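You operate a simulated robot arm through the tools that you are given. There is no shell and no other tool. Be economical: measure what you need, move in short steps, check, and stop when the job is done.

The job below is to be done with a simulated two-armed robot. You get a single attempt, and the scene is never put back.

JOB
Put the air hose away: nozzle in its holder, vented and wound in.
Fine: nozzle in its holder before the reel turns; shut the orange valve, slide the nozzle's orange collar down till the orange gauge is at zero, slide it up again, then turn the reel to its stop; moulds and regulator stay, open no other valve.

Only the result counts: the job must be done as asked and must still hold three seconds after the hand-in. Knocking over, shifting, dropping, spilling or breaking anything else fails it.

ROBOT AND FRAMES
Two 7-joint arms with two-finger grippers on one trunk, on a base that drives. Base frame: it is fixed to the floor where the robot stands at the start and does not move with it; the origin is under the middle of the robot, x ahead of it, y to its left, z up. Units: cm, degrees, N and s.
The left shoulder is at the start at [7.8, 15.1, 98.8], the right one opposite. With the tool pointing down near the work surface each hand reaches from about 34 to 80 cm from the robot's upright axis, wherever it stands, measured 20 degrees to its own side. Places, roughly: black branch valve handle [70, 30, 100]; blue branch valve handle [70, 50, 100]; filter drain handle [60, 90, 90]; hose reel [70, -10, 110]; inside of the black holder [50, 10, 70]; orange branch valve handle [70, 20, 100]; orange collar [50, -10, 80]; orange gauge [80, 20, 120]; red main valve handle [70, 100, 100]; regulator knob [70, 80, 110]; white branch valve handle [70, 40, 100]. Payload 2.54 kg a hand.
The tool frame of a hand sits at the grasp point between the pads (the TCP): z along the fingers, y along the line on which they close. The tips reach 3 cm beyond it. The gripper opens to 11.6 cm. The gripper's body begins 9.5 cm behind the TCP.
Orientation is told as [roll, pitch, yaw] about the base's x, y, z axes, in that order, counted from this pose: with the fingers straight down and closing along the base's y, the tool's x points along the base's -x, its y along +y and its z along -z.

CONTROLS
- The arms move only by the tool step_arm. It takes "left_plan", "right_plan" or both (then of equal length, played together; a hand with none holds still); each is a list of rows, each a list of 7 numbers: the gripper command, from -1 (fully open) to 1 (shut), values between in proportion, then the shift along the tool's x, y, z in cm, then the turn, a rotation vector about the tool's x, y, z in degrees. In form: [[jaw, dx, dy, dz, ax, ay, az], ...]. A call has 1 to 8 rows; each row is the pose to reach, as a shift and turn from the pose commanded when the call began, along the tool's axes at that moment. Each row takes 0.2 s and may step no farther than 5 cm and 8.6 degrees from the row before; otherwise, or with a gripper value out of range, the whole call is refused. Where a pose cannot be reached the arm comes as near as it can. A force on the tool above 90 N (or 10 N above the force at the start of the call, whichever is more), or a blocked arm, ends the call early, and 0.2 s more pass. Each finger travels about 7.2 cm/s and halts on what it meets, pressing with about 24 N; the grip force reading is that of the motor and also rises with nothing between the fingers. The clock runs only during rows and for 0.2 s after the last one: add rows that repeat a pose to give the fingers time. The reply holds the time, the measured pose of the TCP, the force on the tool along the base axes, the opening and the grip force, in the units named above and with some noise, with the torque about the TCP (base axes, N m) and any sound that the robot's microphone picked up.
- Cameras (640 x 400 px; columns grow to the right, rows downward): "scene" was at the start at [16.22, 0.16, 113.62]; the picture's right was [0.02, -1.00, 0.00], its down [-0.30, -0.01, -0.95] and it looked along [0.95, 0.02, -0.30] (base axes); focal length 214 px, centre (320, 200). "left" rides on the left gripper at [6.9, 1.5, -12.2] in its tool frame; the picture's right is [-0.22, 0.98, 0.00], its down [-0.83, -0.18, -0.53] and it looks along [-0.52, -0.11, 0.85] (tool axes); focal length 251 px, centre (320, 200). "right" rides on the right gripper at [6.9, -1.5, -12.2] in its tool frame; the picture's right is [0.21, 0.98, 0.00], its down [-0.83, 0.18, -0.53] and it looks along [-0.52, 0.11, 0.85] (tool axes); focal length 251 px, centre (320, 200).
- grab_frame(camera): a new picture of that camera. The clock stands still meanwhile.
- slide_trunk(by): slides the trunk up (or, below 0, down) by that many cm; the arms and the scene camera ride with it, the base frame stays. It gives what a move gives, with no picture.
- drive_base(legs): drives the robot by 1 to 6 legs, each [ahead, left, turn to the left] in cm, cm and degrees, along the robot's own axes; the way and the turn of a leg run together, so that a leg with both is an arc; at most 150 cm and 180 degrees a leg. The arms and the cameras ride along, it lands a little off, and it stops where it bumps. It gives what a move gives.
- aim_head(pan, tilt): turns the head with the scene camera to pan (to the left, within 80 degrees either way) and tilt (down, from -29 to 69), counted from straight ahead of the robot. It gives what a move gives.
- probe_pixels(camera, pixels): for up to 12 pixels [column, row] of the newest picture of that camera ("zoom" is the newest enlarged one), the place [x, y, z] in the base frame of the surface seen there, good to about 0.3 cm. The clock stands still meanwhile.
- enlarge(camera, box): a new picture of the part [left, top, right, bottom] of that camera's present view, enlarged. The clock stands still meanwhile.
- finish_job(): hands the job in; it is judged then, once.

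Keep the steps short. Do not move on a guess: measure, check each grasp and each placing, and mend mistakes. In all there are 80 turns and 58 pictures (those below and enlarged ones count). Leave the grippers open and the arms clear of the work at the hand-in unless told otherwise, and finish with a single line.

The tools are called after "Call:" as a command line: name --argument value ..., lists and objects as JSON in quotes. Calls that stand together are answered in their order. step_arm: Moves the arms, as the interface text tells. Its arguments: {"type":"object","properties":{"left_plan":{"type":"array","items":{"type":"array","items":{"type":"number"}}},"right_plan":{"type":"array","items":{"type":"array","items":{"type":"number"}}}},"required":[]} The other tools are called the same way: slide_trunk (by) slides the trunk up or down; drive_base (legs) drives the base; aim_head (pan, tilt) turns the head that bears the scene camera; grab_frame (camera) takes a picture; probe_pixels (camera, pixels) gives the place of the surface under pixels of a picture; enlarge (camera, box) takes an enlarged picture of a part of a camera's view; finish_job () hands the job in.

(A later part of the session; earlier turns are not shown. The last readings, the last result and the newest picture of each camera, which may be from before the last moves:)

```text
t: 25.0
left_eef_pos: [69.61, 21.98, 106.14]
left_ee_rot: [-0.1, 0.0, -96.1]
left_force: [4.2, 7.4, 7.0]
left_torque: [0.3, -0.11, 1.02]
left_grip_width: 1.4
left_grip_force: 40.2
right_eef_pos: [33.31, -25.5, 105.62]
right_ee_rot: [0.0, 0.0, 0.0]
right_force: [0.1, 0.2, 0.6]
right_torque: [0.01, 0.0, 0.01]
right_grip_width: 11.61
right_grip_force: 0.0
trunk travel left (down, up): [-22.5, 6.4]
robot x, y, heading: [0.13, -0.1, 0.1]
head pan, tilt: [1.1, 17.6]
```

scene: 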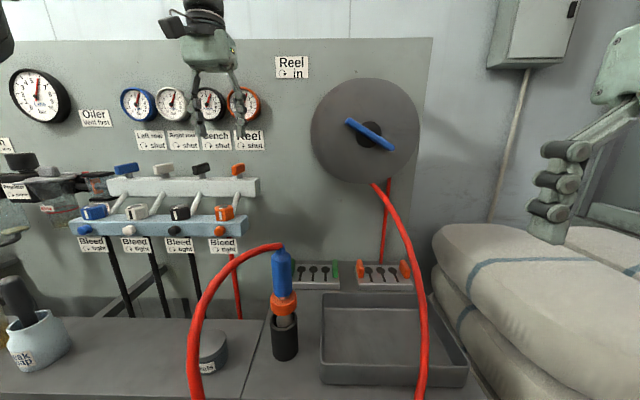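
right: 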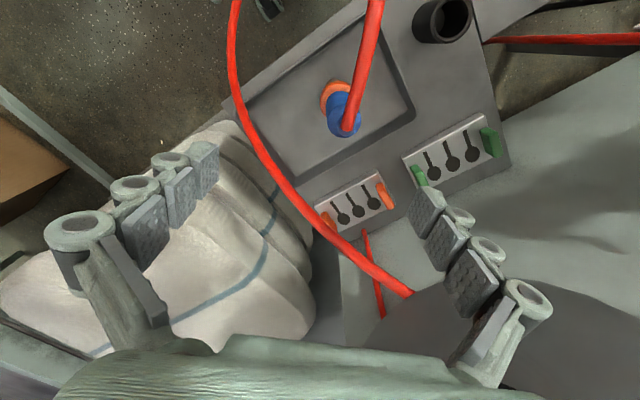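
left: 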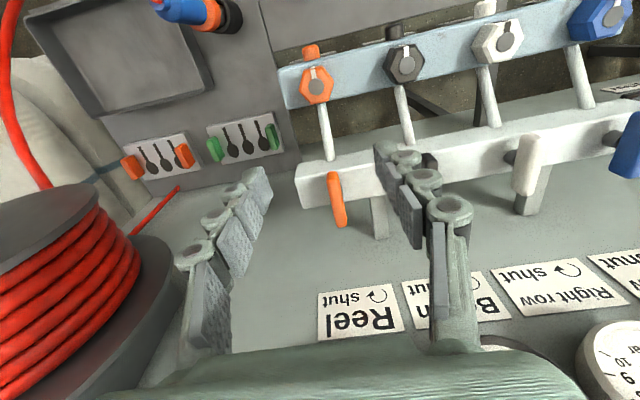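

A torque of 1 N·m resists, so the stop is reached and the valve is shut. I'll turn back 5°, open a little, and lift off.

Call:
step_arm --left_plan '[[1, 0, 0, 0, 0, 0, -5], [0.3, 0, 0, 0, 0, 0, -5], [0.3, 0, 0, 0, 0, 0, -5], [0.3, 0, 0, -3, 0, 0, -5], [0.3, 0, 0, -5, 0, 0, -5], [0.3, 0, 0, -5, 0, 0, -5]]'

Call:
enlarge --camera "scene" --box '[180, 70, 300, 230]'

```text
t: 26.4
left_eef_pos: [68.63, 21.75, 108.03]
left_ee_rot: [0.0, 0.1, -91.4]
left_force: [0.2, -0.3, 0.2]
left_torque: [0.01, -0.03, -0.01]
left_grip_width: 4.04
left_grip_force: 0.1
left hand out of reach, approached as far as the arm can: row 4, 5, 6
right_eef_pos: [33.24, -25.4, 105.43]
right_ee_rot: [0.0, 0.0, 0.0]
right_force: [-0.7, -0.9, 0.1]
right_torque: [0.0, 0.0, -0.01]
right_grip_width: 11.61
right_grip_force: 0.0
trunk travel left (down, up): [-22.5, 6.4]
robot x, y, heading: [0.21, -0.12, -0.0]
head pan, tilt: [1.1, 17.6]
```

```text
2.50 times, centred on (240, 150) of scene
```

zoom: 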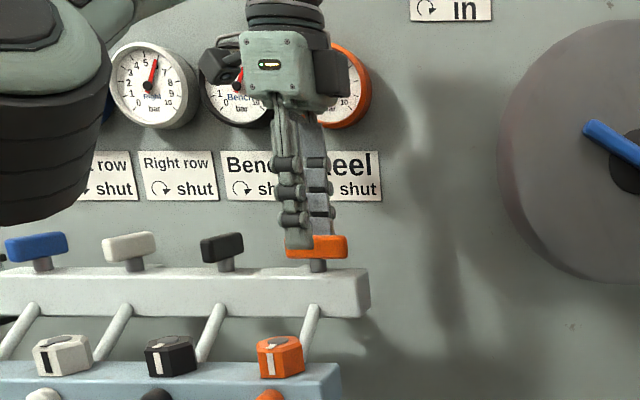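

The handle stays across. The arm is at its reach limit for lifting, so I'll raise the whole trunk 4 cm to clear the fingers.

Call:
slide_trunk --by 4

```text
t: 27.2
left_eef_pos: [68.71, 21.89, 111.93]
left_ee_rot: [-0.1, 0.1, -91.3]
left_force: [1.2, 0.3, 0.8]
left_torque: [0.02, 0.02, 0.0]
left_grip_width: 4.06
left_grip_force: 0.1
right_eef_pos: [33.37, -25.5, 109.57]
right_ee_rot: [0.1, 0.0, -0.1]
right_force: [-0.2, -0.8, -0.8]
right_torque: [0.02, 0.0, -0.03]
right_grip_width: 11.59
right_grip_force: 0.0
trunk travel left (down, up): [-26.5, 2.4]
robot x, y, heading: [0.3, 0.01, 0.1]
head pan, tilt: [1.1, 17.6]
```

The fingers are clear. I'll draw the left hand back and left, turning it back towards yaw 0. Meanwhile the right hand turns to yaw +35 in place, ready to approach the collar from the right-front at a downward slant.

Call:
step_arm --left_plan '[[0, 0, -4, 0, 0, 0, 0], [-0.5, 0, -8, 0, 0, 0, -7.5], [-1, 3, -11, 0, 0, 0, -15], [-1, 6, -14, 0, 0, 0, -22.5], [-1, 9, -17, 0, 0, 0, -30], [-1, 12, -20, 0, 0, 0, -37.5], [-1, 15, -22, 0, 0, 0, -45], [-1, 18, -24, 0, 0, 0, -52.5]]' --right_plan '[[-1, 0, 0, 0, 0, 0, -7], [-1, 0, 1, 0, 0, 0, -14], [-1, 0, 2, 0, 0, 0, -21], [-1, 0, 4, 0, 0, 0, -28], [-1, 0, 6, 0, 0, 0, -35], [-1, 0, 8, 0, 0, 0, -35], [-1, 0, 10, 0, 0, 0, -35], [-1, 0, 10, 0, 0, 0, -35]]'

Call:
aim_head --pan 0 --tilt 32

Call:
grab_frame --camera "scene"

```text
t: 29.0
left_eef_pos: [44.87, 40.27, 112.14]
left_ee_rot: [0.0, 0.2, -38.7]
left_force: [0.2, -0.3, -0.5]
left_torque: [-0.01, 0.0, 0.01]
left_grip_width: 11.61
left_grip_force: 0.1
right_eef_pos: [33.36, -15.32, 109.47]
right_ee_rot: [-0.1, 0.1, 35.0]
right_force: [-0.1, 0.6, 0.1]
right_torque: [0.02, -0.02, 0.0]
right_grip_width: 11.61
right_grip_force: 0.0
trunk travel left (down, up): [-26.5, 2.4]
robot x, y, heading: [-0.18, -0.21, -0.1]
head pan, tilt: [1.1, 17.6]
```

```text
t: 29.8
left_eef_pos: [45.18, 40.18, 112.07]
left_ee_rot: [0.0, 0.1, -38.8]
left_force: [-0.1, 0.3, -0.3]
left_torque: [0.02, 0.0, 0.01]
left_grip_width: 11.59
left_grip_force: 0.0
right_eef_pos: [33.45, -15.52, 109.49]
right_ee_rot: [0.0, -0.1, 35.0]
right_force: [0.5, 0.4, 0.0]
right_torque: [0.0, 0.02, 0.02]
right_grip_width: 11.62
right_grip_force: 0.1
trunk travel left (down, up): [-26.5, 2.4]
robot x, y, heading: [0.01, 0.21, 0.1]
head pan, tilt: [0.0, 32.0]
```

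```text
24 pictures are left
```

scene: 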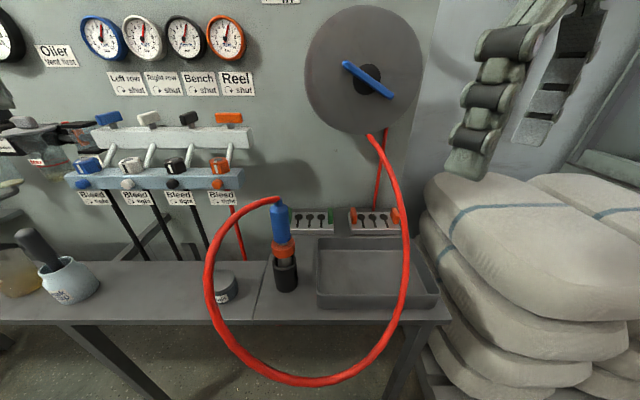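

The orange handle is across and the orange gauge still reads above 5, as expected before venting. I'll probe the nozzle, collar and hose loop as they stand now.

Call:
probe_pixels --camera "scene" --pixels '[[279, 200], [279, 215], [283, 246], [284, 253], [284, 262], [285, 270], [230, 218], [207, 280], [250, 355], [330, 382], [395, 320], [405, 230]]'

Call:
enlarge --camera "scene" --box '[240, 180, 330, 300]'

Call:
probe_pixels --camera "zoom" --pixels '[[272, 240], [343, 235], [310, 215], [310, 250], [310, 270], [310, 285], [275, 130], [305, 130], [290, 180], [290, 100]]'

```text
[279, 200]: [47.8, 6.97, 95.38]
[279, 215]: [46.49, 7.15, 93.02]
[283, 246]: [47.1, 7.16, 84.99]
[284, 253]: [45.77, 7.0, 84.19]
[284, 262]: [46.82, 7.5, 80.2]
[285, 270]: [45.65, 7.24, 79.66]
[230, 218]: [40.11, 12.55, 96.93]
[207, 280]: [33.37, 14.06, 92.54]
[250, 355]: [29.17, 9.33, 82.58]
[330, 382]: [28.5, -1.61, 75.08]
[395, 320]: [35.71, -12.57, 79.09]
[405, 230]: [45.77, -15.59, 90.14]
```

```text
3.33 times, centred on (285, 240) of scene
```

zoom: 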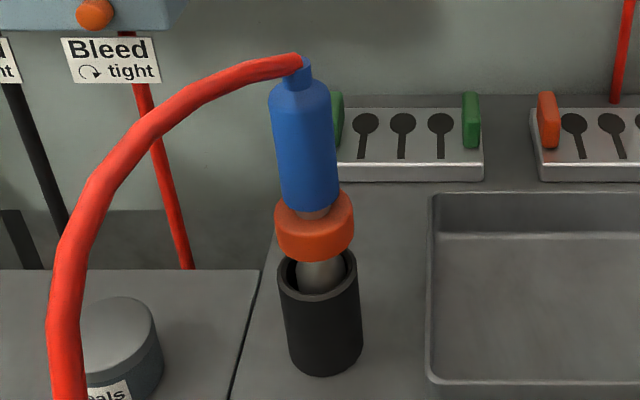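

```text
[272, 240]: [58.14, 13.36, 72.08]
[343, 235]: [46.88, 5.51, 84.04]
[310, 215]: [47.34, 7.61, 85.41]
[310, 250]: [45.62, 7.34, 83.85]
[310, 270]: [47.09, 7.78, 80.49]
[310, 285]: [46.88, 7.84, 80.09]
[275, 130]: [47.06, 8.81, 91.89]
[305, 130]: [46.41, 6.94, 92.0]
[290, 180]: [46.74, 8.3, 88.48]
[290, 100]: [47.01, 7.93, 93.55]
```

The collar axis is [47.75,7.4] at z 82.5–85.3, and the hose loop lies low and to the front. I'll bring the right hand to a pre-grasp about 12 cm back along a 35°-downward slant, pitching as it goes.

Call:
step_arm --right_plan '[[-1, -1.9, 1.5, 2.5, 0, -8, 0], [-1, -3.8, 3, 5, 0, -16, 0], [-1, -5.7, 4.5, 7.4, 0, -24, 0], [-1, -7.7, 6, 9.9, 0, -32, 0], [-1, -9.6, 7.5, 12.4, 0, -40, 0], [-1, -11.5, 9, 14.8, 0, -48, 0], [-1, -13.4, 10.5, 17.3, 0, -55, 0], [-1, -13.4, 10.5, 17.3, 0, -55, 0]]'

Call:
grab_frame --camera "scene"

```text
t: 31.6
left_eef_pos: [44.99, 40.25, 112.24]
left_ee_rot: [0.0, 0.1, -38.7]
left_force: [0.3, -0.1, 0.1]
left_torque: [0.01, -0.05, 0.0]
left_grip_width: 11.61
left_grip_force: 0.0
right_eef_pos: [43.82, 3.81, 94.17]
right_ee_rot: [-0.1, -55.1, 35.0]
right_force: [-0.9, -0.1, -0.4]
right_torque: [0.0, -0.01, -0.03]
right_grip_width: 11.57
right_grip_force: 0.0
right hand out of reach, approached as far as the arm can: row 5, 6, 7, 8
trunk travel left (down, up): [-26.5, 2.4]
robot x, y, heading: [0.09, -0.33, 0.0]
head pan, tilt: [0.0, 32.0]
```

```text
22 pictures are left
```

scene: 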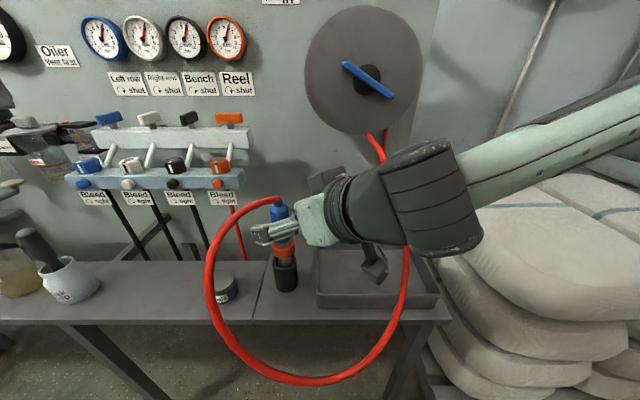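

The arm couldn't fold that close, so it stopped at [43.8,3.8,94.2] with no contact and the fingers flanking the nozzle line. I'll lower straight down 8.8 cm to collar height and check.

Call:
step_arm --right_plan '[[-1, 1.8, 0, 1.26, 0, 0, 0], [-1, 3.6, 0, 2.52, 0, 0, 0], [-1, 5.4, 0, 3.79, 0, 0, 0], [-1, 7.2, 0, 5.05, 0, 0, 0], [-1, 7.2, 0, 5.05, 0, 0, 0]]'

Call:
grab_frame --camera "right"

Call:
enlarge --camera "scene" --box '[220, 180, 340, 300]'

```text
t: 32.8
left_eef_pos: [45.19, 40.25, 112.12]
left_ee_rot: [-0.1, 0.2, -38.9]
left_force: [-0.6, -0.5, 0.1]
left_torque: [0.02, 0.02, -0.02]
left_grip_width: 11.61
left_grip_force: 0.0
right_eef_pos: [45.31, 2.03, 86.31]
right_ee_rot: [0.2, -55.1, 34.9]
right_force: [-0.1, 0.6, 0.9]
right_torque: [0.0, 0.0, 0.0]
right_grip_width: 11.59
right_grip_force: 0.2
right hand out of reach, approached as far as the arm can: row 1, 2, 3, 4, 5
trunk travel left (down, up): [-26.5, 2.4]
robot x, y, heading: [-0.03, 0.18, -0.3]
head pan, tilt: [0.0, 32.0]
```

```text
21 pictures are left
```

right: 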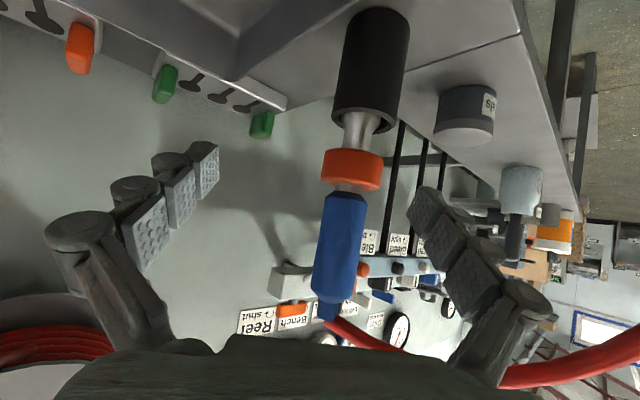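

```text
3.33 times, centred on (280, 240) of scene
```

zoom: 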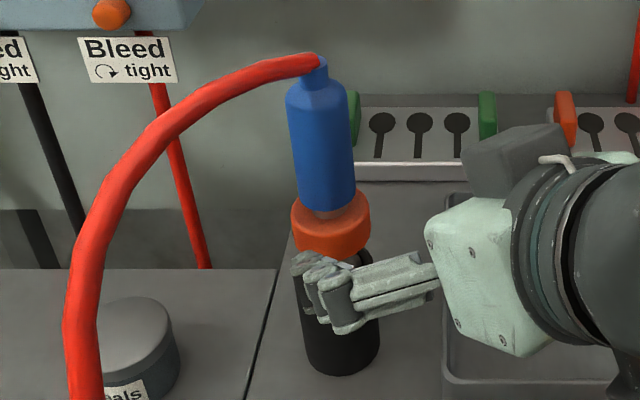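

The collar is in view between the fingers. The hand is at [45.3,2.0,86.3] and needs (+1.1,+4.4,-0.95). I'll try moving straight there with the jaw open.

Call:
step_arm --right_plan '[[-1, -0.6, 1.5, 1.7, 0, 0, 0], [-1, -1.2, 2.97, 3.36, 0, 0, 0], [-1, -1.2, 2.97, 3.36, 0, 0, 0]]'

Call:
grab_frame --camera "right"

```text
t: 33.6
left_eef_pos: [45.14, 40.23, 112.1]
left_ee_rot: [0.0, 0.2, -38.7]
left_force: [0.8, 0.1, -0.2]
left_torque: [-0.04, 0.0, -0.02]
left_grip_width: 11.6
left_grip_force: 0.1
right_eef_pos: [46.84, 2.71, 86.78]
right_ee_rot: [0.1, -55.0, 35.0]
right_force: [-0.2, -0.2, 0.8]
right_torque: [-0.01, 0.0, 0.02]
right_grip_width: 11.61
right_grip_force: 0.1
right hand out of reach, approached as far as the arm can: row 1, 2, 3
trunk travel left (down, up): [-26.5, 2.4]
robot x, y, heading: [-0.34, 0.38, -0.0]
head pan, tilt: [0.0, 32.0]
```

```text
19 pictures are left
```

right: 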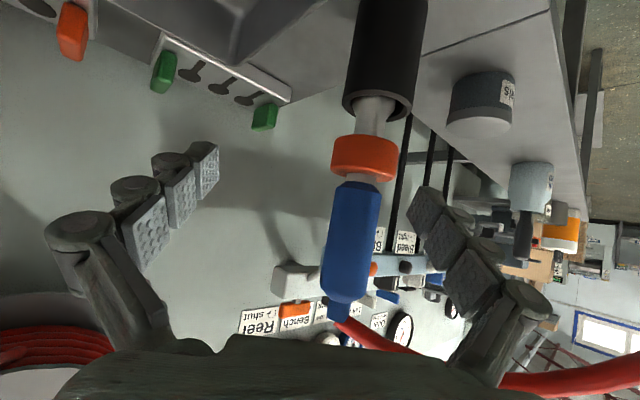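

The arm is too folded here, so I'll back the robot off. First I'll raise the hand 8 cm, clear of the collar and inside the loop.

Call:
step_arm --right_plan '[[-1, -1.64, 0, -1.15, 0, 0, 0], [-1, -3.28, 0, -2.3, 0, 0, 0], [-1, -4.9, 0, -3.45, 0, 0, 0], [-1, -6.5, 0, -4.6, 0, 0, 0], [-1, -6.5, 0, -4.6, 0, 0, 0]]'

Call:
grab_frame --camera "scene"

```text
t: 34.8
left_eef_pos: [45.18, 40.3, 112.18]
left_ee_rot: [0.0, 0.1, -38.8]
left_force: [0.1, 0.0, -0.2]
left_torque: [-0.01, 0.02, -0.01]
left_grip_width: 11.6
left_grip_force: 0.0
right_eef_pos: [46.85, 2.5, 94.88]
right_ee_rot: [0.0, -55.0, 35.0]
right_force: [0.1, -0.7, 0.2]
right_torque: [0.03, -0.02, 0.02]
right_grip_width: 11.59
right_grip_force: 0.1
trunk travel left (down, up): [-26.5, 2.4]
robot x, y, heading: [-0.02, -0.14, -0.1]
head pan, tilt: [0.0, 32.0]
```

```text
18 pictures are left
```

scene: 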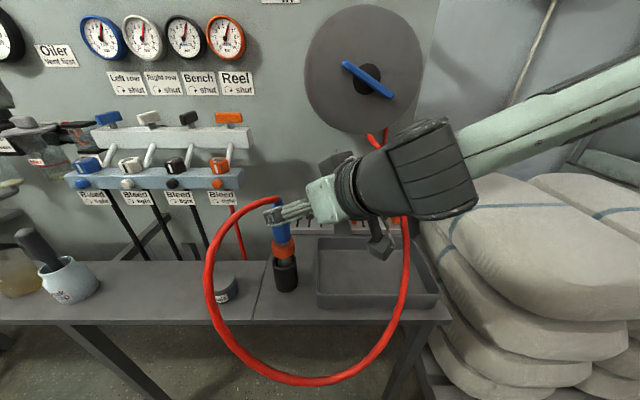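

It's clear. I'll drive the robot straight back 10 cm.

Call:
drive_base --legs '[[-10, 0, 0]]'

```text
t: 36.0
left_eef_pos: [35.21, 40.2, 112.31]
left_ee_rot: [0.1, 0.1, -38.8]
left_force: [-0.9, -0.1, 0.8]
left_torque: [-0.01, -0.04, 0.01]
left_grip_width: 11.58
left_grip_force: 0.1
right_eef_pos: [36.89, 2.56, 94.94]
right_ee_rot: [0.0, -54.9, 35.0]
right_force: [0.0, -0.6, 0.5]
right_torque: [-0.04, -0.02, 0.0]
right_grip_width: 11.62
right_grip_force: 0.0
trunk travel left (down, up): [-26.5, 2.4]
robot x, y, heading: [-10.03, 0.18, 0.1]
head pan, tilt: [0.0, 32.0]
```

Now I'll move to 8 cm before the grasp on the approach line and check the view.

Call:
step_arm --right_plan '[[-1, 1.07, -1.13, 2.83, 0, 0, 0], [-1, 2.14, -2.27, 5.67, 0, 0, 0], [-1, 2.14, -2.27, 5.67, 0, 0, 0]]'

Call:
grab_frame --camera "right"

Call:
probe_pixels --camera "right" --pixels '[[340, 140], [350, 100], [345, 180], [330, 140], [360, 140]]'

```text
t: 36.8
left_eef_pos: [35.14, 40.15, 112.16]
left_ee_rot: [0.0, 0.1, -38.9]
left_force: [0.6, -0.1, 0.1]
left_torque: [-0.01, 0.01, -0.03]
left_grip_width: 11.59
left_grip_force: 0.1
right_eef_pos: [41.03, 2.76, 89.81]
right_ee_rot: [-0.1, -55.0, 35.1]
right_force: [0.5, -0.2, -0.3]
right_torque: [-0.01, 0.03, 0.04]
right_grip_width: 11.61
right_grip_force: 0.1
trunk travel left (down, up): [-26.5, 2.4]
robot x, y, heading: [-10.42, 0.13, 0.2]
head pan, tilt: [0.0, 32.0]
```

```text
17 pictures are left
```

right: 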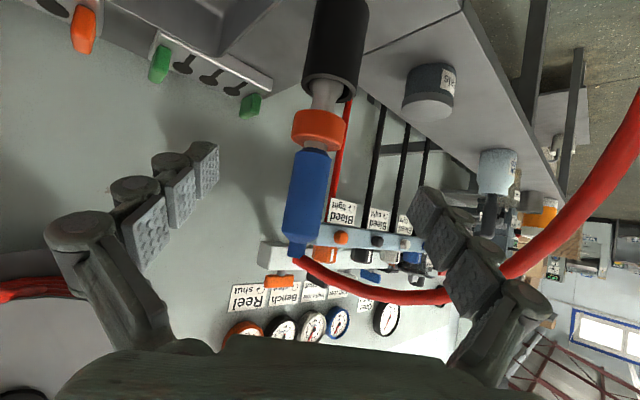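

```text
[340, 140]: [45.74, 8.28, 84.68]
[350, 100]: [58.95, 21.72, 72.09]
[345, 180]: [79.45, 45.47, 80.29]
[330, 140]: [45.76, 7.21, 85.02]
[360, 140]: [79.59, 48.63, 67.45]
```

It's reachable and aligned. I'll narrow the jaw to about 7.5 and advance 8 cm along the fingers.

Call:
step_arm --right_plan '[[-0.3, 0, 0, 2, 0, 0, 0], [-0.3, 0, 0, 4, 0, 0, 0], [-0.3, 0, 0, 6, 0, 0, 0], [-0.3, 0, 0, 8, 0, 0, 0], [-0.3, 0, 0, 8, 0, 0, 0]]'

Call:
grab_frame --camera "right"

Call:
enlarge --camera "scene" --box '[230, 190, 350, 310]'

```text
t: 38.0
left_eef_pos: [35.19, 40.23, 112.19]
left_ee_rot: [0.0, 0.1, -38.8]
left_force: [0.6, 0.0, 0.1]
left_torque: [0.02, -0.01, 0.01]
left_grip_width: 11.61
left_grip_force: 0.1
right_eef_pos: [45.65, 2.7, 86.96]
right_ee_rot: [0.0, -55.0, 34.9]
right_force: [0.5, 0.3, 0.2]
right_torque: [0.03, 0.02, 0.01]
right_grip_width: 7.53
right_grip_force: 0.1
right hand out of reach, approached as far as the arm can: row 2, 3, 4, 5
trunk travel left (down, up): [-26.5, 2.4]
robot x, y, heading: [-9.8, -0.22, -0.3]
head pan, tilt: [0.0, 32.0]
```

```text
16 pictures are left
```

right: 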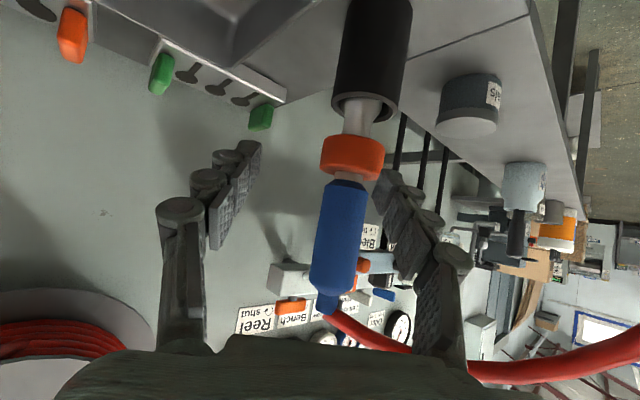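

```text
3.33 times, centred on (290, 250) of scene
```

zoom: 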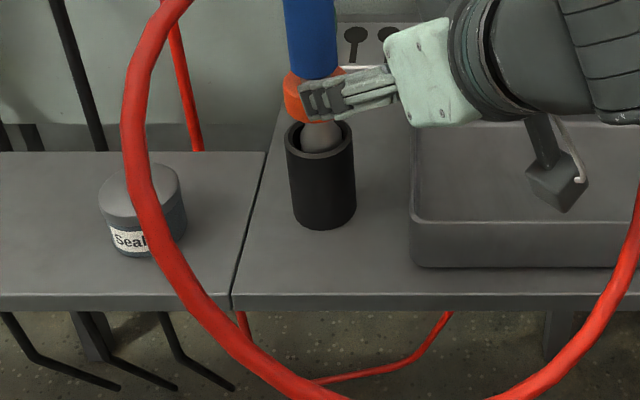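

The reach to the left is limited near y≈2.7 relative to the robot, so I'll back the hand off 6 cm and shift the base 6 cm left.

Call:
step_arm --right_plan '[[-0.3, 0, 0, -2, 0, 0, 0], [-0.3, 0, 0, -4, 0, 0, 0], [-0.3, 0, 0, -6, 0, 0, 0], [-0.3, 0, 0, -6, 0, 0, 0]]'

Call:
drive_base --legs '[[0, 6, 0]]'

```text
t: 39.0
left_eef_pos: [35.17, 40.31, 112.22]
left_ee_rot: [-0.1, 0.3, -38.8]
left_force: [0.1, 0.4, -0.2]
left_torque: [0.0, 0.0, -0.02]
left_grip_width: 11.59
left_grip_force: 0.1
right_eef_pos: [41.58, -0.15, 90.38]
right_ee_rot: [0.0, -55.0, 34.9]
right_force: [0.1, -0.1, -0.6]
right_torque: [0.02, -0.01, -0.02]
right_grip_width: 7.54
right_grip_force: 0.1
trunk travel left (down, up): [-26.5, 2.4]
robot x, y, heading: [-9.88, -0.07, -0.3]
head pan, tilt: [0.0, 32.0]
```

```text
t: 40.2
left_eef_pos: [35.23, 46.14, 112.11]
left_ee_rot: [-0.1, 0.3, -38.8]
left_force: [-0.2, 0.2, 0.5]
left_torque: [-0.03, 0.03, 0.02]
left_grip_width: 11.59
left_grip_force: 0.0
right_eef_pos: [41.61, 5.78, 90.32]
right_ee_rot: [0.1, -55.0, 34.9]
right_force: [0.9, 0.2, 0.1]
right_torque: [-0.01, 0.02, -0.03]
right_grip_width: 7.52
right_grip_force: 0.0
trunk travel left (down, up): [-26.5, 2.4]
robot x, y, heading: [-10.11, 6.22, 0.0]
head pan, tilt: [0.0, 32.0]
```

Now I'll go to the grasp point: align laterally first, then advance.

Call:
step_arm --right_plan '[[-0.3, 1.59, -2.2, 0, 0, 0, 0], [-0.3, 1.59, -2.2, 2.2, 0, 0, 0], [-0.3, 1.59, -2.2, 4.3, 0, 0, 0], [-0.3, 1.59, -2.2, 6.39, 0, 0, 0], [-0.3, 1.59, -2.2, 6.39, 0, 0, 0]]'

Call:
grab_frame --camera "right"

Call:
enlarge --camera "scene" --box '[270, 190, 390, 310]'

```text
t: 41.4
left_eef_pos: [35.37, 46.09, 112.13]
left_ee_rot: [0.0, 0.2, -38.8]
left_force: [-1.1, -0.9, -0.2]
left_torque: [-0.01, 0.0, 0.0]
left_grip_width: 11.59
left_grip_force: 0.2
right_eef_pos: [46.52, 6.49, 85.49]
right_ee_rot: [0.0, -55.0, 34.8]
right_force: [0.3, -0.6, 0.6]
right_torque: [0.0, 0.01, 0.02]
right_grip_width: 7.56
right_grip_force: 0.0
trunk travel left (down, up): [-26.5, 2.4]
robot x, y, heading: [-9.47, 5.89, -0.2]
head pan, tilt: [0.0, 32.0]
```

```text
14 pictures are left
```

right: 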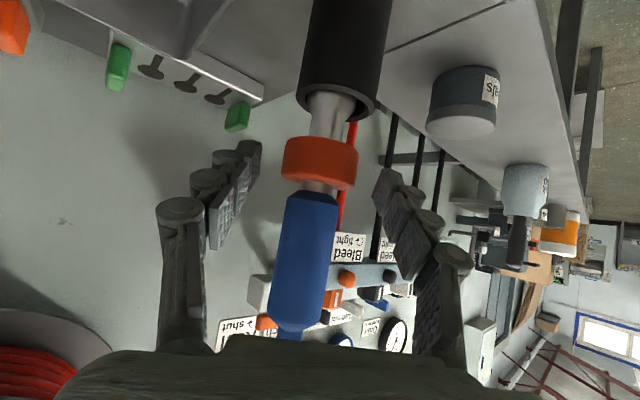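

```text
3.33 times, centred on (330, 250) of scene
```

zoom: 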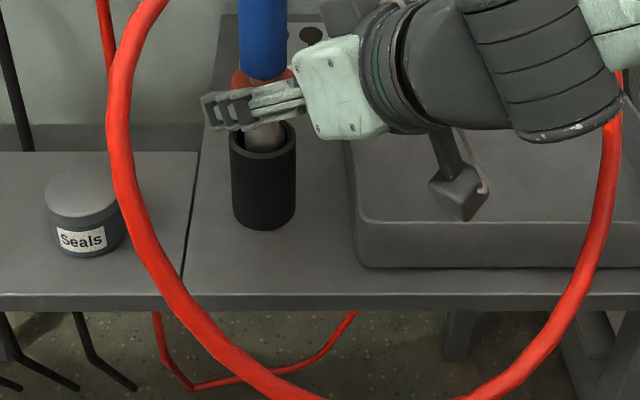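

The collar lies between the fingertips. I'll close on it.

Call:
step_arm --right_plan '[[1, 0, 0, 0, 0, 0, 0], [1, 0, 0, 0, 0, 0, 0], [1, 0, 0, 0, 0, 0, 0], [1, 0, 0, 0, 0, 0, 0]]'

Call:
enlarge --camera "right" --box '[220, 60, 420, 260]'

```text
t: 42.4
left_eef_pos: [35.37, 46.21, 112.12]
left_ee_rot: [0.0, 0.1, -38.9]
left_force: [1.3, -0.8, -0.6]
left_torque: [0.0, -0.01, -0.01]
left_grip_width: 11.59
left_grip_force: 0.1
right_eef_pos: [46.45, 6.5, 85.47]
right_ee_rot: [0.0, -55.0, 34.9]
right_force: [0.4, -0.3, -0.4]
right_torque: [-0.03, -0.07, -0.03]
right_grip_width: 5.08
right_grip_force: 23.9
trunk travel left (down, up): [-26.5, 2.4]
robot x, y, heading: [-9.76, 6.02, 0.0]
head pan, tilt: [0.0, 32.0]
```

```text
2.00 times, centred on (320, 160) of right
```

zoom: 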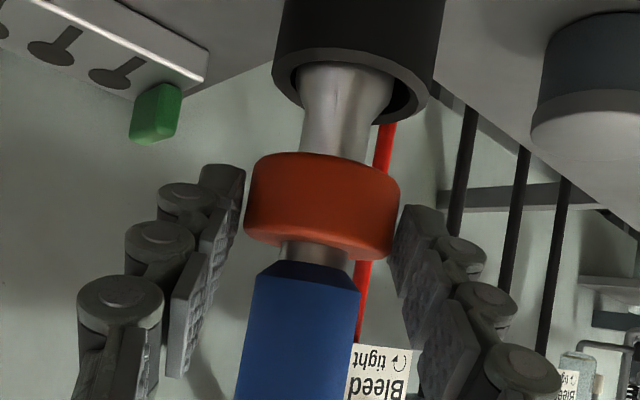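

The collar is gripped (5.1 cm wide). I'll slide it straight down in small steps to 1.6 cm and watch the force and sound.

Call:
step_arm --right_plan '[[1, 0.33, 0, 0.23, 0, 0, 0], [1, 0.66, 0, 0.46, 0, 0, 0], [1, 0.98, 0, 0.69, 0, 0, 0], [1, 1.31, 0, 0.92, 0, 0, 0], [1, 1.31, 0, 0.92, 0, 0, 0]]'

Call:
enlarge --camera "scene" --box '[200, 0, 400, 300]'

```text
t: 43.6
left_eef_pos: [35.25, 46.18, 112.2]
left_ee_rot: [0.0, 0.3, -38.9]
left_force: [0.4, 0.4, -0.2]
left_torque: [-0.02, -0.02, -0.01]
left_grip_width: 11.58
left_grip_force: 0.1
right_eef_pos: [46.47, 6.35, 83.94]
right_ee_rot: [0.0, -54.9, 34.9]
right_force: [-0.3, -1.8, -0.6]
right_torque: [-0.1, 0.02, 0.02]
right_grip_width: 5.09
right_grip_force: 24.0
trunk travel left (down, up): [-26.5, 2.4]
robot x, y, heading: [-9.97, 6.01, -0.3]
head pan, tilt: [0.0, 32.0]
```

```text
1.33 times, centred on (300, 150) of scene
```

zoom: 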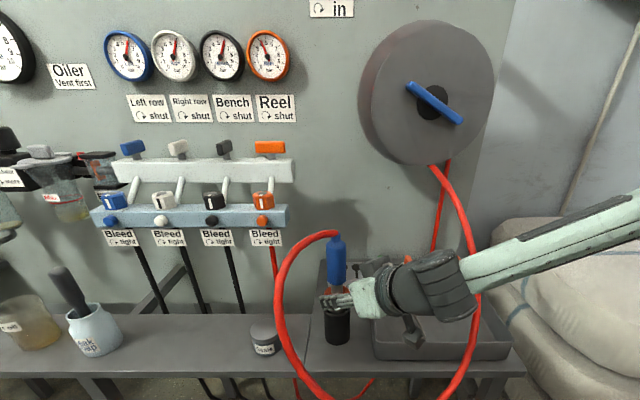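

The orange needle has begun to fall, so it's venting. I'll hold the collar down for a while.

Call:
step_arm --right_plan '[[1, 0, 0, 0, 0, 0, 0], [1, 0, 0, 0, 0, 0, 0], [1, 0, 0, 0, 0, 0, 0], [1, 0, 0, 0, 0, 0, 0], [1, 0, 0, 0, 0, 0, 0], [1, 0, 0, 0, 0, 0, 0], [1, 0, 0, 0, 0, 0, 0], [1, 0, 0, 0, 0, 0, 0]]'

Call:
step_arm --right_plan '[[1, 0, 0, 0, 0, 0, 0], [1, 0, 0, 0, 0, 0, 0], [1, 0, 0, 0, 0, 0, 0], [1, 0, 0, 0, 0, 0, 0], [1, 0, 0, 0, 0, 0, 0], [1, 0, 0, 0, 0, 0, 0], [1, 0, 0, 0, 0, 0, 0], [1, 0, 0, 0, 0, 0, 0]]'

Call:
enlarge --camera "scene" --box '[250, 0, 430, 110]'

```text
t: 45.4
left_eef_pos: [35.21, 46.2, 112.18]
left_ee_rot: [-0.1, 0.1, -38.8]
left_force: [0.4, 0.3, 0.5]
left_torque: [0.03, 0.02, 0.01]
left_grip_width: 11.62
left_grip_force: 0.1
right_eef_pos: [46.33, 6.34, 83.98]
right_ee_rot: [-0.1, -55.1, 34.8]
right_force: [0.1, -0.5, 0.3]
right_torque: [0.0, 0.06, -0.03]
right_grip_width: 5.1
right_grip_force: 23.4
trunk travel left (down, up): [-26.5, 2.4]
robot x, y, heading: [-9.73, 6.01, -0.1]
head pan, tilt: [0.0, 32.0]
```

```text
t: 47.2
left_eef_pos: [35.37, 46.17, 112.14]
left_ee_rot: [0.1, 0.2, -39.0]
left_force: [0.2, -0.4, -0.9]
left_torque: [-0.05, 0.05, 0.0]
left_grip_width: 11.58
left_grip_force: 0.1
right_eef_pos: [46.47, 6.53, 83.76]
right_ee_rot: [0.0, -55.1, 34.9]
right_force: [-0.8, 0.8, 0.1]
right_torque: [0.1, 0.08, 0.02]
right_grip_width: 5.05
right_grip_force: 24.0
trunk travel left (down, up): [-26.5, 2.4]
robot x, y, heading: [-10.12, 5.86, -0.0]
head pan, tilt: [0.0, 32.0]
```

```text
3.56 times, centred on (340, 55) of scene
```

zoom: 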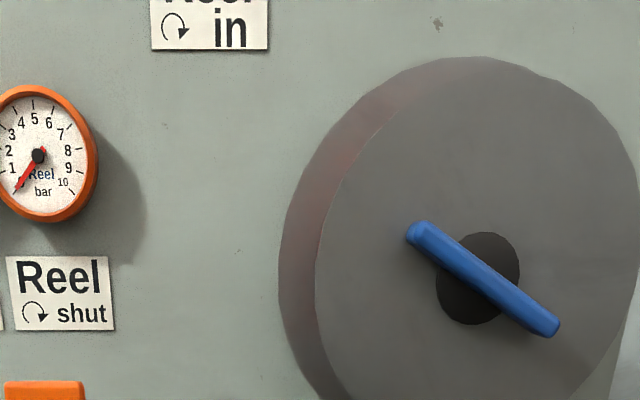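

The orange gauge reads zero. I'll slide the collar back up to its original height.

Call:
step_arm --right_plan '[[1, -0.33, 0, -0.23, 0, 0, 0], [1, -0.66, 0, -0.46, 0, 0, 0], [1, -0.98, 0, -0.69, 0, 0, 0], [1, -1.35, 0, -0.95, 0, 0, 0], [1, -1.35, 0, -0.95, 0, 0, 0]]'

Call:
enlarge --camera "right" --box '[220, 60, 420, 260]'

```text
t: 48.4
left_eef_pos: [35.27, 46.18, 112.22]
left_ee_rot: [-0.1, 0.2, -38.9]
left_force: [-0.7, 0.1, -0.5]
left_torque: [-0.03, 0.01, 0.01]
left_grip_width: 11.61
left_grip_force: 0.1
right_eef_pos: [46.54, 6.4, 85.44]
right_ee_rot: [0.0, -55.1, 34.9]
right_force: [1.2, -0.4, -0.3]
right_torque: [0.1, -0.06, 0.0]
right_grip_width: 5.06
right_grip_force: 24.4
trunk travel left (down, up): [-26.5, 2.4]
robot x, y, heading: [-9.75, 5.69, 0.0]
head pan, tilt: [0.0, 32.0]
```

```text
2.00 times, centred on (320, 160) of right
```

zoom: 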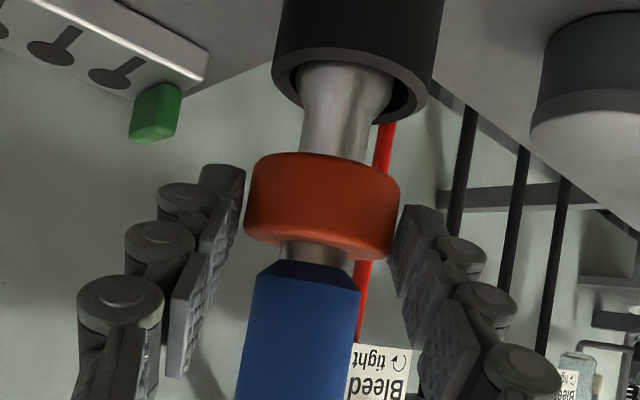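

The picture matches the starting position. A tiny extra nudge up (0.15 cm) will confirm the top stop, then I'll open the jaw.

Call:
step_arm --right_plan '[[1, -0.12, 0, -0.09, 0, 0, 0], [1, -0.12, 0, -0.09, 0, 0, 0]]'

Call:
step_arm --right_plan '[[-0.3, 0, 0, 0, 0, 0, 0], [-0.3, 0, 0, 0, 0, 0, 0], [-0.3, 0, 0, -3, 0, 0, 0], [-0.3, 0, 0, -6, 0, 0, 0], [-0.3, 0, 0, -9, 0, 0, 0], [-0.3, 0, 0, -9, 0, 0, 0]]'

Call:
enlarge --camera "scene" --box '[230, 150, 430, 350]'

```text
t: 49.0
left_eef_pos: [35.25, 46.19, 112.1]
left_ee_rot: [-0.1, 0.2, -39.0]
left_force: [0.3, -0.6, 0.8]
left_torque: [0.0, -0.04, 0.01]
left_grip_width: 11.58
left_grip_force: 0.1
right_eef_pos: [46.35, 6.39, 85.6]
right_ee_rot: [0.1, -54.9, 34.8]
right_force: [0.2, 0.6, 0.1]
right_torque: [-0.04, 0.06, 0.02]
right_grip_width: 5.08
right_grip_force: 24.2
trunk travel left (down, up): [-26.5, 2.4]
robot x, y, heading: [-9.78, 6.29, -0.1]
head pan, tilt: [0.0, 32.0]
```

```text
t: 50.4
left_eef_pos: [35.27, 46.23, 112.1]
left_ee_rot: [0.0, 0.2, -38.9]
left_force: [0.1, -0.2, -1.0]
left_torque: [-0.01, 0.02, -0.02]
left_grip_width: 11.57
left_grip_force: 0.2
right_eef_pos: [40.21, 2.25, 90.73]
right_ee_rot: [0.1, -55.0, 34.9]
right_force: [0.9, -0.5, -0.8]
right_torque: [0.02, -0.01, 0.04]
right_grip_width: 7.56
right_grip_force: 0.1
trunk travel left (down, up): [-26.5, 2.4]
robot x, y, heading: [-9.95, 5.82, 0.0]
head pan, tilt: [0.0, 32.0]
```

```text
2.00 times, centred on (330, 250) of scene
```

zoom: 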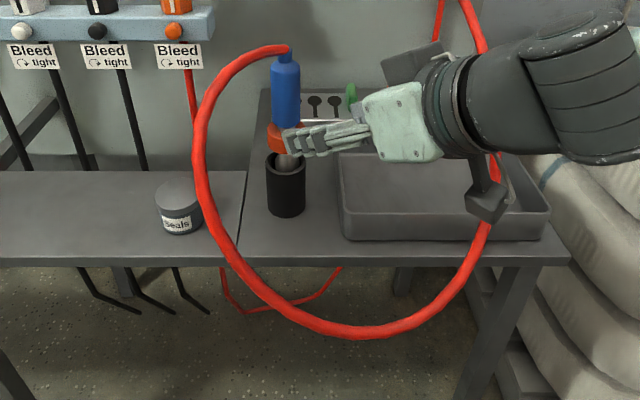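

The nozzle is in its holder, the collar is up and the gauge was at zero. Next is the reel. I'll raise the right hand out of the loop and turn it to yaw 0.

Call:
step_arm --right_plan '[[-0.3, -1.64, -1.25, -2.65, 0, 0, 0], [-0.3, -3.28, -2.5, -5.3, 5.73, 0, 4.02], [-0.3, -4.92, -3.73, -7.95, 11.5, 0, 8.04], [-0.3, -6.57, -4.97, -10.6, 17.2, 0, 12.1], [-0.3, -8.2, -6.2, -13.2, 22.9, 0, 16.1], [-0.3, -9.86, -7.45, -15.85, 28.7, 0, 20.1], [-0.3, -11.5, -8.7, -18.5, 28.7, 0, 20.1], [-0.3, -11.5, -8.7, -18.5, 28.7, 0, 20.1]]'

```text
t: 52.2
left_eef_pos: [35.4, 46.26, 112.13]
left_ee_rot: [0.0, 0.2, -38.7]
left_force: [-0.6, -0.6, -0.3]
left_torque: [-0.01, 0.01, -0.01]
left_grip_width: 11.58
left_grip_force: 0.0
right_eef_pos: [38.46, -9.77, 110.81]
right_ee_rot: [0.0, -55.0, -0.2]
right_force: [0.4, -1.5, -0.2]
right_torque: [-0.01, -0.01, -0.02]
right_grip_width: 7.53
right_grip_force: 0.2
trunk travel left (down, up): [-26.5, 2.4]
robot x, y, heading: [-10.17, 5.55, -0.2]
head pan, tilt: [0.0, 32.0]
```

Now I'll pitch to horizontal and move in front of the reel at x≈48, then tilt the head up to look.

Call:
step_arm --right_plan '[[-0.3, -1.5, 0.2, 1.27, 0, -7, 0], [-0.3, -3, 0.45, 2.54, 0, -14, 0], [-0.3, -4.5, 0.65, 3.8, 0, -21, 0], [-0.3, -6, 0.9, 5.1, 0, -28, 0], [-0.3, -7.5, 1.1, 6.35, 0, -35, 0], [-0.3, -7.5, 1.1, 6.35, 0, -35, 0]]'

Call:
grab_frame --camera "right"

```text
t: 53.6
left_eef_pos: [35.19, 46.25, 112.19]
left_ee_rot: [-0.1, 0.2, -39.0]
left_force: [-0.2, -0.8, -0.1]
left_torque: [0.03, 0.02, 0.01]
left_grip_width: 11.6
left_grip_force: 0.2
right_eef_pos: [47.69, -8.69, 113.21]
right_ee_rot: [150.9, -89.8, -150.9]
right_force: [-0.5, -0.9, -0.6]
right_torque: [0.0, 0.01, 0.0]
right_grip_width: 7.56
right_grip_force: 0.0
trunk travel left (down, up): [-26.5, 2.4]
robot x, y, heading: [-9.92, 6.11, 0.2]
head pan, tilt: [0.0, 32.0]
```

```text
7 pictures are left
```

right: 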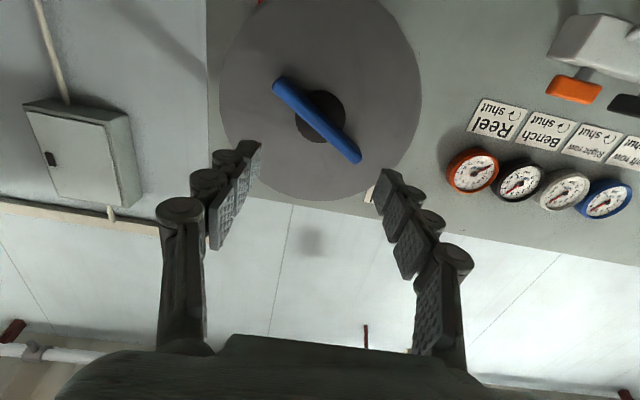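

Seven pictures are left, so I'll probe the crank bar, the hub and the disk from this view.

Call:
probe_pixels --camera "right" --pixels '[[279, 83], [318, 120], [357, 158], [298, 102], [340, 140], [325, 100], [312, 138], [250, 110], [380, 60], [330, 190]]'

```text
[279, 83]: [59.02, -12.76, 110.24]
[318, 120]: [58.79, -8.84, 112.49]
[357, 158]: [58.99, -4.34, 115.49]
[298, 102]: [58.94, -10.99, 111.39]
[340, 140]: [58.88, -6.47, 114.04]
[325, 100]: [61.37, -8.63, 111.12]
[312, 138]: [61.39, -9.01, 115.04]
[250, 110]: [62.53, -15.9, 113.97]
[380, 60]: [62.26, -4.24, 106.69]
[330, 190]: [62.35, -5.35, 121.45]
```

The bar centre is [58.9,-8.6,112.9], tilted 32° (left end high), and the hub face is at x 61.4. I'll roll the hand -58° about its axis so the fingers close across the bar.

Call:
step_arm --right_plan '[[-0.3, 0.3, 0.1, 0, 0, 0, -8.3], [-0.3, 0.3, 0.1, 0, 0, 0, -16.6], [-0.3, 0.3, 0.1, 0, 0, 0, -24.9], [-0.3, 0.3, 0.1, 0, 0, 0, -33.2], [-0.3, 0.3, 0.1, 0, 0, 0, -41.5], [-0.3, 0.3, 0.1, 0, 0, 0, -49.8], [-0.3, 0.3, 0.1, 0, 0, 0, -58], [-0.3, 0.3, 0.1, 0, 0, 0, -58]]'

```text
t: 55.4
left_eef_pos: [35.28, 46.17, 112.16]
left_ee_rot: [0.0, 0.2, -39.0]
left_force: [0.6, 0.0, 0.5]
left_torque: [0.01, -0.01, -0.02]
left_grip_width: 11.61
left_grip_force: 0.2
right_eef_pos: [47.81, -8.59, 112.96]
right_ee_rot: [-89.9, -31.9, 89.8]
right_force: [-0.2, 0.1, 0.1]
right_torque: [-0.01, 0.02, 0.0]
right_grip_width: 7.57
right_grip_force: 0.0
trunk travel left (down, up): [-26.5, 2.4]
robot x, y, heading: [-9.49, 5.95, -0.1]
head pan, tilt: [0.0, 32.0]
```

The hand is on the axis. I'll advance 9.8 cm with the fingers open and check with one picture.

Call:
step_arm --right_plan '[[-0.3, 0, 0, 3, 0, 0, 0], [-0.3, 0, 0, 6, 0, 0, 0], [-0.3, 0, 0, 8, 0, 0, 0], [-0.3, 0, 0, 9.8, 0, 0, 0], [-0.3, 0, 0, 9.8, 0, 0, 0]]'

Call:
grab_frame --camera "right"

```text
t: 56.6
left_eef_pos: [35.26, 46.04, 112.11]
left_ee_rot: [0.0, 0.2, -39.0]
left_force: [0.3, -0.6, 0.1]
left_torque: [-0.02, 0.0, 0.03]
left_grip_width: 11.61
left_grip_force: 0.1
right_eef_pos: [57.58, -8.73, 113.13]
right_ee_rot: [-90.0, -31.9, 89.9]
right_force: [0.5, 0.2, 0.7]
right_torque: [-0.01, -0.04, 0.0]
right_grip_width: 7.56
right_grip_force: 0.1
trunk travel left (down, up): [-26.5, 2.4]
robot x, y, heading: [-10.14, 5.76, -0.1]
head pan, tilt: [0.0, 32.0]
```

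```text
6 pictures are left
```

right: 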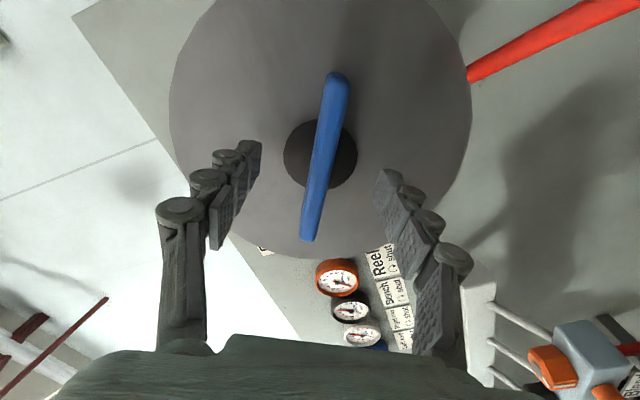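

The bar is centred between the fingers and perpendicular to the closing line. I'll close.

Call:
step_arm --right_plan '[[1, 0, 0, 0, 0, 0, 0], [1, 0, 0, 0, 0, 0, 0], [1, 0, 0, 0, 0, 0, 0], [1, 0, 0, 0, 0, 0, 0]]'

Call:
step_arm --right_plan '[[1, 0, 0, 0, 0, 0, 8], [1, 0, 0, 0, 0, 0, 16], [1, 0, 0, 0, 0, 0, 24], [1, 0, 0, 0, 0, 0, 32], [1, 0, 0, 0, 0, 0, 40], [1, 0, 0, 0, 0, 0, 40]]'

```text
t: 57.6
left_eef_pos: [35.28, 46.08, 112.2]
left_ee_rot: [0.1, 0.2, -38.9]
left_force: [0.9, 0.1, 0.0]
left_torque: [0.02, 0.02, 0.0]
left_grip_width: 11.61
left_grip_force: 0.1
right_eef_pos: [57.67, -8.55, 113.05]
right_ee_rot: [-89.9, -32.0, 89.9]
right_force: [1.2, 0.2, 1.4]
right_torque: [0.02, -0.03, -0.04]
right_grip_width: 1.26
right_grip_force: 39.4
trunk travel left (down, up): [-26.5, 2.4]
robot x, y, heading: [-9.84, 5.75, -0.3]
head pan, tilt: [0.0, 32.0]
```

```text
t: 59.0
left_eef_pos: [35.18, 46.14, 112.26]
left_ee_rot: [0.0, 0.2, -38.9]
left_force: [0.4, 0.6, -1.0]
left_torque: [0.0, -0.02, 0.03]
left_grip_width: 11.61
left_grip_force: 0.1
right_eef_pos: [57.53, -8.72, 113.01]
right_ee_rot: [-90.4, -72.3, 90.0]
right_force: [0.7, -2.8, 5.1]
right_torque: [0.07, 0.32, -0.28]
right_grip_width: 1.25
right_grip_force: 39.0
trunk travel left (down, up): [-26.5, 2.4]
robot x, y, heading: [-9.76, 6.06, 0.1]
head pan, tilt: [0.0, 32.0]
```

Gripped and turning freely clockwise. I'll continue 56° more.

Call:
step_arm --right_plan '[[1, 0, 0, 0, 0, 0, 8], [1, 0, 0, 0, 0, 0, 16], [1, 0, 0, 0, 0, 0, 24], [1, 0, 0, 0, 0, 0, 32], [1, 0, 0, 0, 0, 0, 40], [1, 0, 0, 0, 0, 0, 48], [1, 0, 0, 0, 0, 0, 56], [1, 0, 0, 0, 0, 0, 56]]'

Call:
grab_frame --camera "scene"

```text
t: 60.8
left_eef_pos: [35.19, 46.15, 112.24]
left_ee_rot: [0.1, 0.2, -38.9]
left_force: [-0.2, 0.4, -0.8]
left_torque: [0.0, 0.01, -0.01]
left_grip_width: 11.59
left_grip_force: 0.1
right_eef_pos: [57.63, -8.83, 112.99]
right_ee_rot: [90.0, -51.7, -90.3]
right_force: [2.3, -11.1, 5.5]
right_torque: [0.04, -0.1, -0.24]
right_grip_width: 1.24
right_grip_force: 38.8
trunk travel left (down, up): [-26.5, 2.4]
robot x, y, heading: [-10.11, 5.8, -0.3]
head pan, tilt: [0.0, 32.0]
```

```text
5 pictures are left
```

scene: 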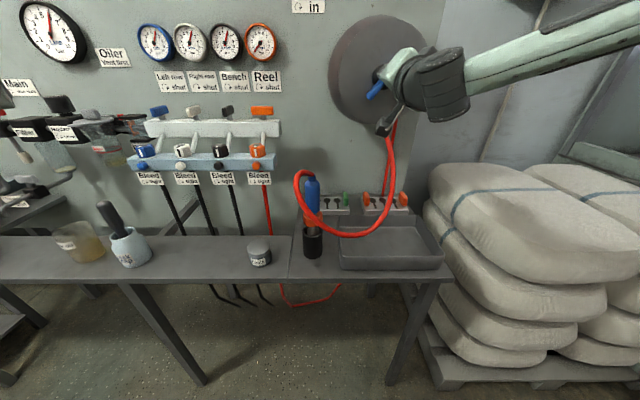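

The hose loop is winding in and the nozzle stays in the holder. I'll continue turning.

Call:
step_arm --right_plan '[[1, 0, -0.1, 0, 0, 0, 8], [1, 0, -0.1, 0, 0, 0, 16], [1, 0, -0.1, 0, 0, 0, 24], [1, 0, -0.1, 0, 0, 0, 32], [1, 0, -0.1, 0, 0, 0, 40], [1, 0, -0.1, 0, 0, 0, 48], [1, 0, -0.1, 0, 0, 0, 56], [1, 0, -0.1, 0, 0, 0, 56]]'

```text
t: 62.6
left_eef_pos: [35.1, 46.05, 112.12]
left_ee_rot: [0.0, 0.3, -38.8]
left_force: [-0.5, -0.6, 0.4]
left_torque: [-0.01, 0.0, 0.0]
left_grip_width: 11.61
left_grip_force: 0.1
right_eef_pos: [57.46, -8.99, 112.97]
right_ee_rot: [90.1, 4.2, -90.2]
right_force: [-0.7, -11.1, 3.9]
right_torque: [0.05, -0.13, -0.57]
right_grip_width: 1.25
right_grip_force: 39.6
trunk travel left (down, up): [-26.5, 2.4]
robot x, y, heading: [-9.86, 6.11, 0.2]
head pan, tilt: [0.0, 32.0]
```

152° so far with no stop. I'll continue.

Call:
step_arm --right_plan '[[1, 0, 0, 0, 0, 0, 8], [1, 0, 0, 0, 0, 0, 16], [1, 0, 0, 0, 0, 0, 24], [1, 0, 0, 0, 0, 0, 32], [1, 0, 0, 0, 0, 0, 40], [1, 0, 0, 0, 0, 0, 40]]'

Call:
grab_frame --camera "scene"

```text
t: 64.0
left_eef_pos: [35.19, 46.08, 112.06]
left_ee_rot: [0.2, 0.2, -38.7]
left_force: [0.1, -0.1, 0.4]
left_torque: [-0.06, 0.02, 0.0]
left_grip_width: 11.63
left_grip_force: 0.0
right_eef_pos: [57.58, -8.84, 112.94]
right_ee_rot: [89.9, 44.2, -90.1]
right_force: [-2.4, -9.7, 0.0]
right_torque: [0.04, 0.52, -0.82]
right_grip_width: 1.27
right_grip_force: 39.6
trunk travel left (down, up): [-26.5, 2.4]
robot x, y, heading: [-9.84, 6.23, -0.3]
head pan, tilt: [0.0, 32.0]
```

```text
4 pictures are left
```

scene: 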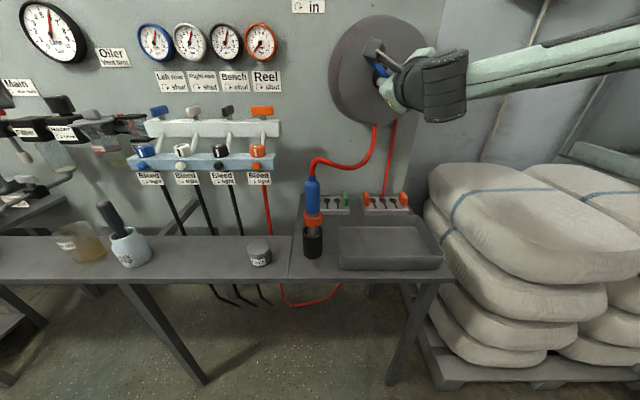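

Nearly wound in, with the hose now running straight from nozzle to reel. I'll go on in smaller turns, watching the torque about x.

Call:
step_arm --right_plan '[[1, 0, 0, 0, 0, 0, 4], [1, 0, 0, 0, 0, 0, 8], [1, 0, 0, 0, 0, 0, 12], [1, 0, 0, 0, 0, 0, 16], [1, 0, 0, 0, 0, 0, 16]]'

```text
t: 65.2
left_eef_pos: [35.26, 46.01, 112.09]
left_ee_rot: [0.1, 0.2, -38.9]
left_force: [-0.3, -0.1, 0.9]
left_torque: [0.01, 0.0, 0.01]
left_grip_width: 11.6
left_grip_force: 0.1
right_eef_pos: [57.63, -8.76, 112.88]
right_ee_rot: [89.8, 60.0, -90.3]
right_force: [-4.8, -7.7, -4.5]
right_torque: [0.06, 0.31, -0.3]
right_grip_width: 1.24
right_grip_force: 39.1
trunk travel left (down, up): [-26.5, 2.4]
robot x, y, heading: [-9.64, 5.86, -0.1]
head pan, tilt: [0.0, 32.0]
```

No stop at 208°. I'll continue a further 16°.

Call:
step_arm --right_plan '[[1, 0, 0, 0, 0, 0, 4], [1, 0, 0, 0, 0, 0, 8], [1, 0, 0, 0, 0, 0, 12], [1, 0, 0, 0, 0, 0, 16], [1, 0, 0, 0, 0, 0, 16]]'

```text
t: 66.4
left_eef_pos: [35.2, 46.03, 112.13]
left_ee_rot: [0.1, 0.2, -38.9]
left_force: [0.3, -0.3, -0.3]
left_torque: [0.06, -0.02, -0.04]
left_grip_width: 11.59
left_grip_force: 0.1
right_eef_pos: [57.56, -8.89, 112.9]
right_ee_rot: [89.6, 76.1, -90.5]
right_force: [-9.8, -6.0, -9.6]
right_torque: [0.01, 0.05, -0.12]
right_grip_width: 1.26
right_grip_force: 39.3
trunk travel left (down, up): [-26.5, 2.4]
robot x, y, heading: [-9.79, 5.99, 0.1]
head pan, tilt: [0.0, 32.0]
```

224° and still no resisting torque. Another 16°, then a look.

Call:
step_arm --right_plan '[[1, 0, 0, 0, 0, 0, 4], [1, 0, 0, 0, 0, 0, 8], [1, 0, 0, 0, 0, 0, 12], [1, 0, 0, 0, 0, 0, 16], [1, 0, 0, 0, 0, 0, 16]]'

Call:
grab_frame --camera "scene"

```text
t: 67.6
left_eef_pos: [35.3, 46.21, 112.17]
left_ee_rot: [0.1, 0.1, -38.9]
left_force: [0.5, 0.4, 0.7]
left_torque: [0.0, -0.02, 0.0]
left_grip_width: 11.6
left_grip_force: 0.0
right_eef_pos: [57.55, -8.69, 112.91]
right_ee_rot: [-88.9, 88.0, 90.9]
right_force: [-11.8, -4.5, -13.1]
right_torque: [-0.93, 0.0, -0.1]
right_grip_width: 1.3
right_grip_force: 39.6
trunk travel left (down, up): [-26.5, 2.4]
robot x, y, heading: [-10.17, 6.06, -0.1]
head pan, tilt: [0.0, 32.0]
```

```text
3 pictures are left
```

scene: 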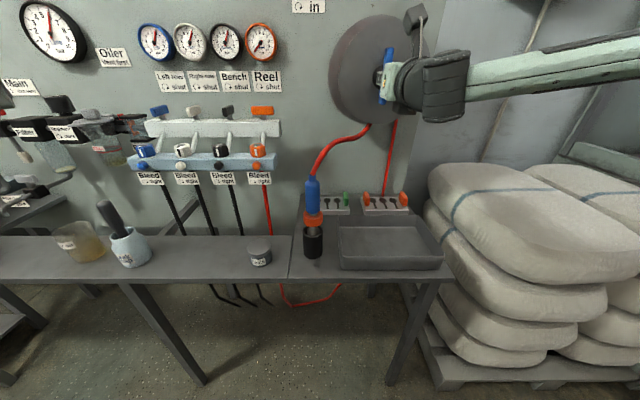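

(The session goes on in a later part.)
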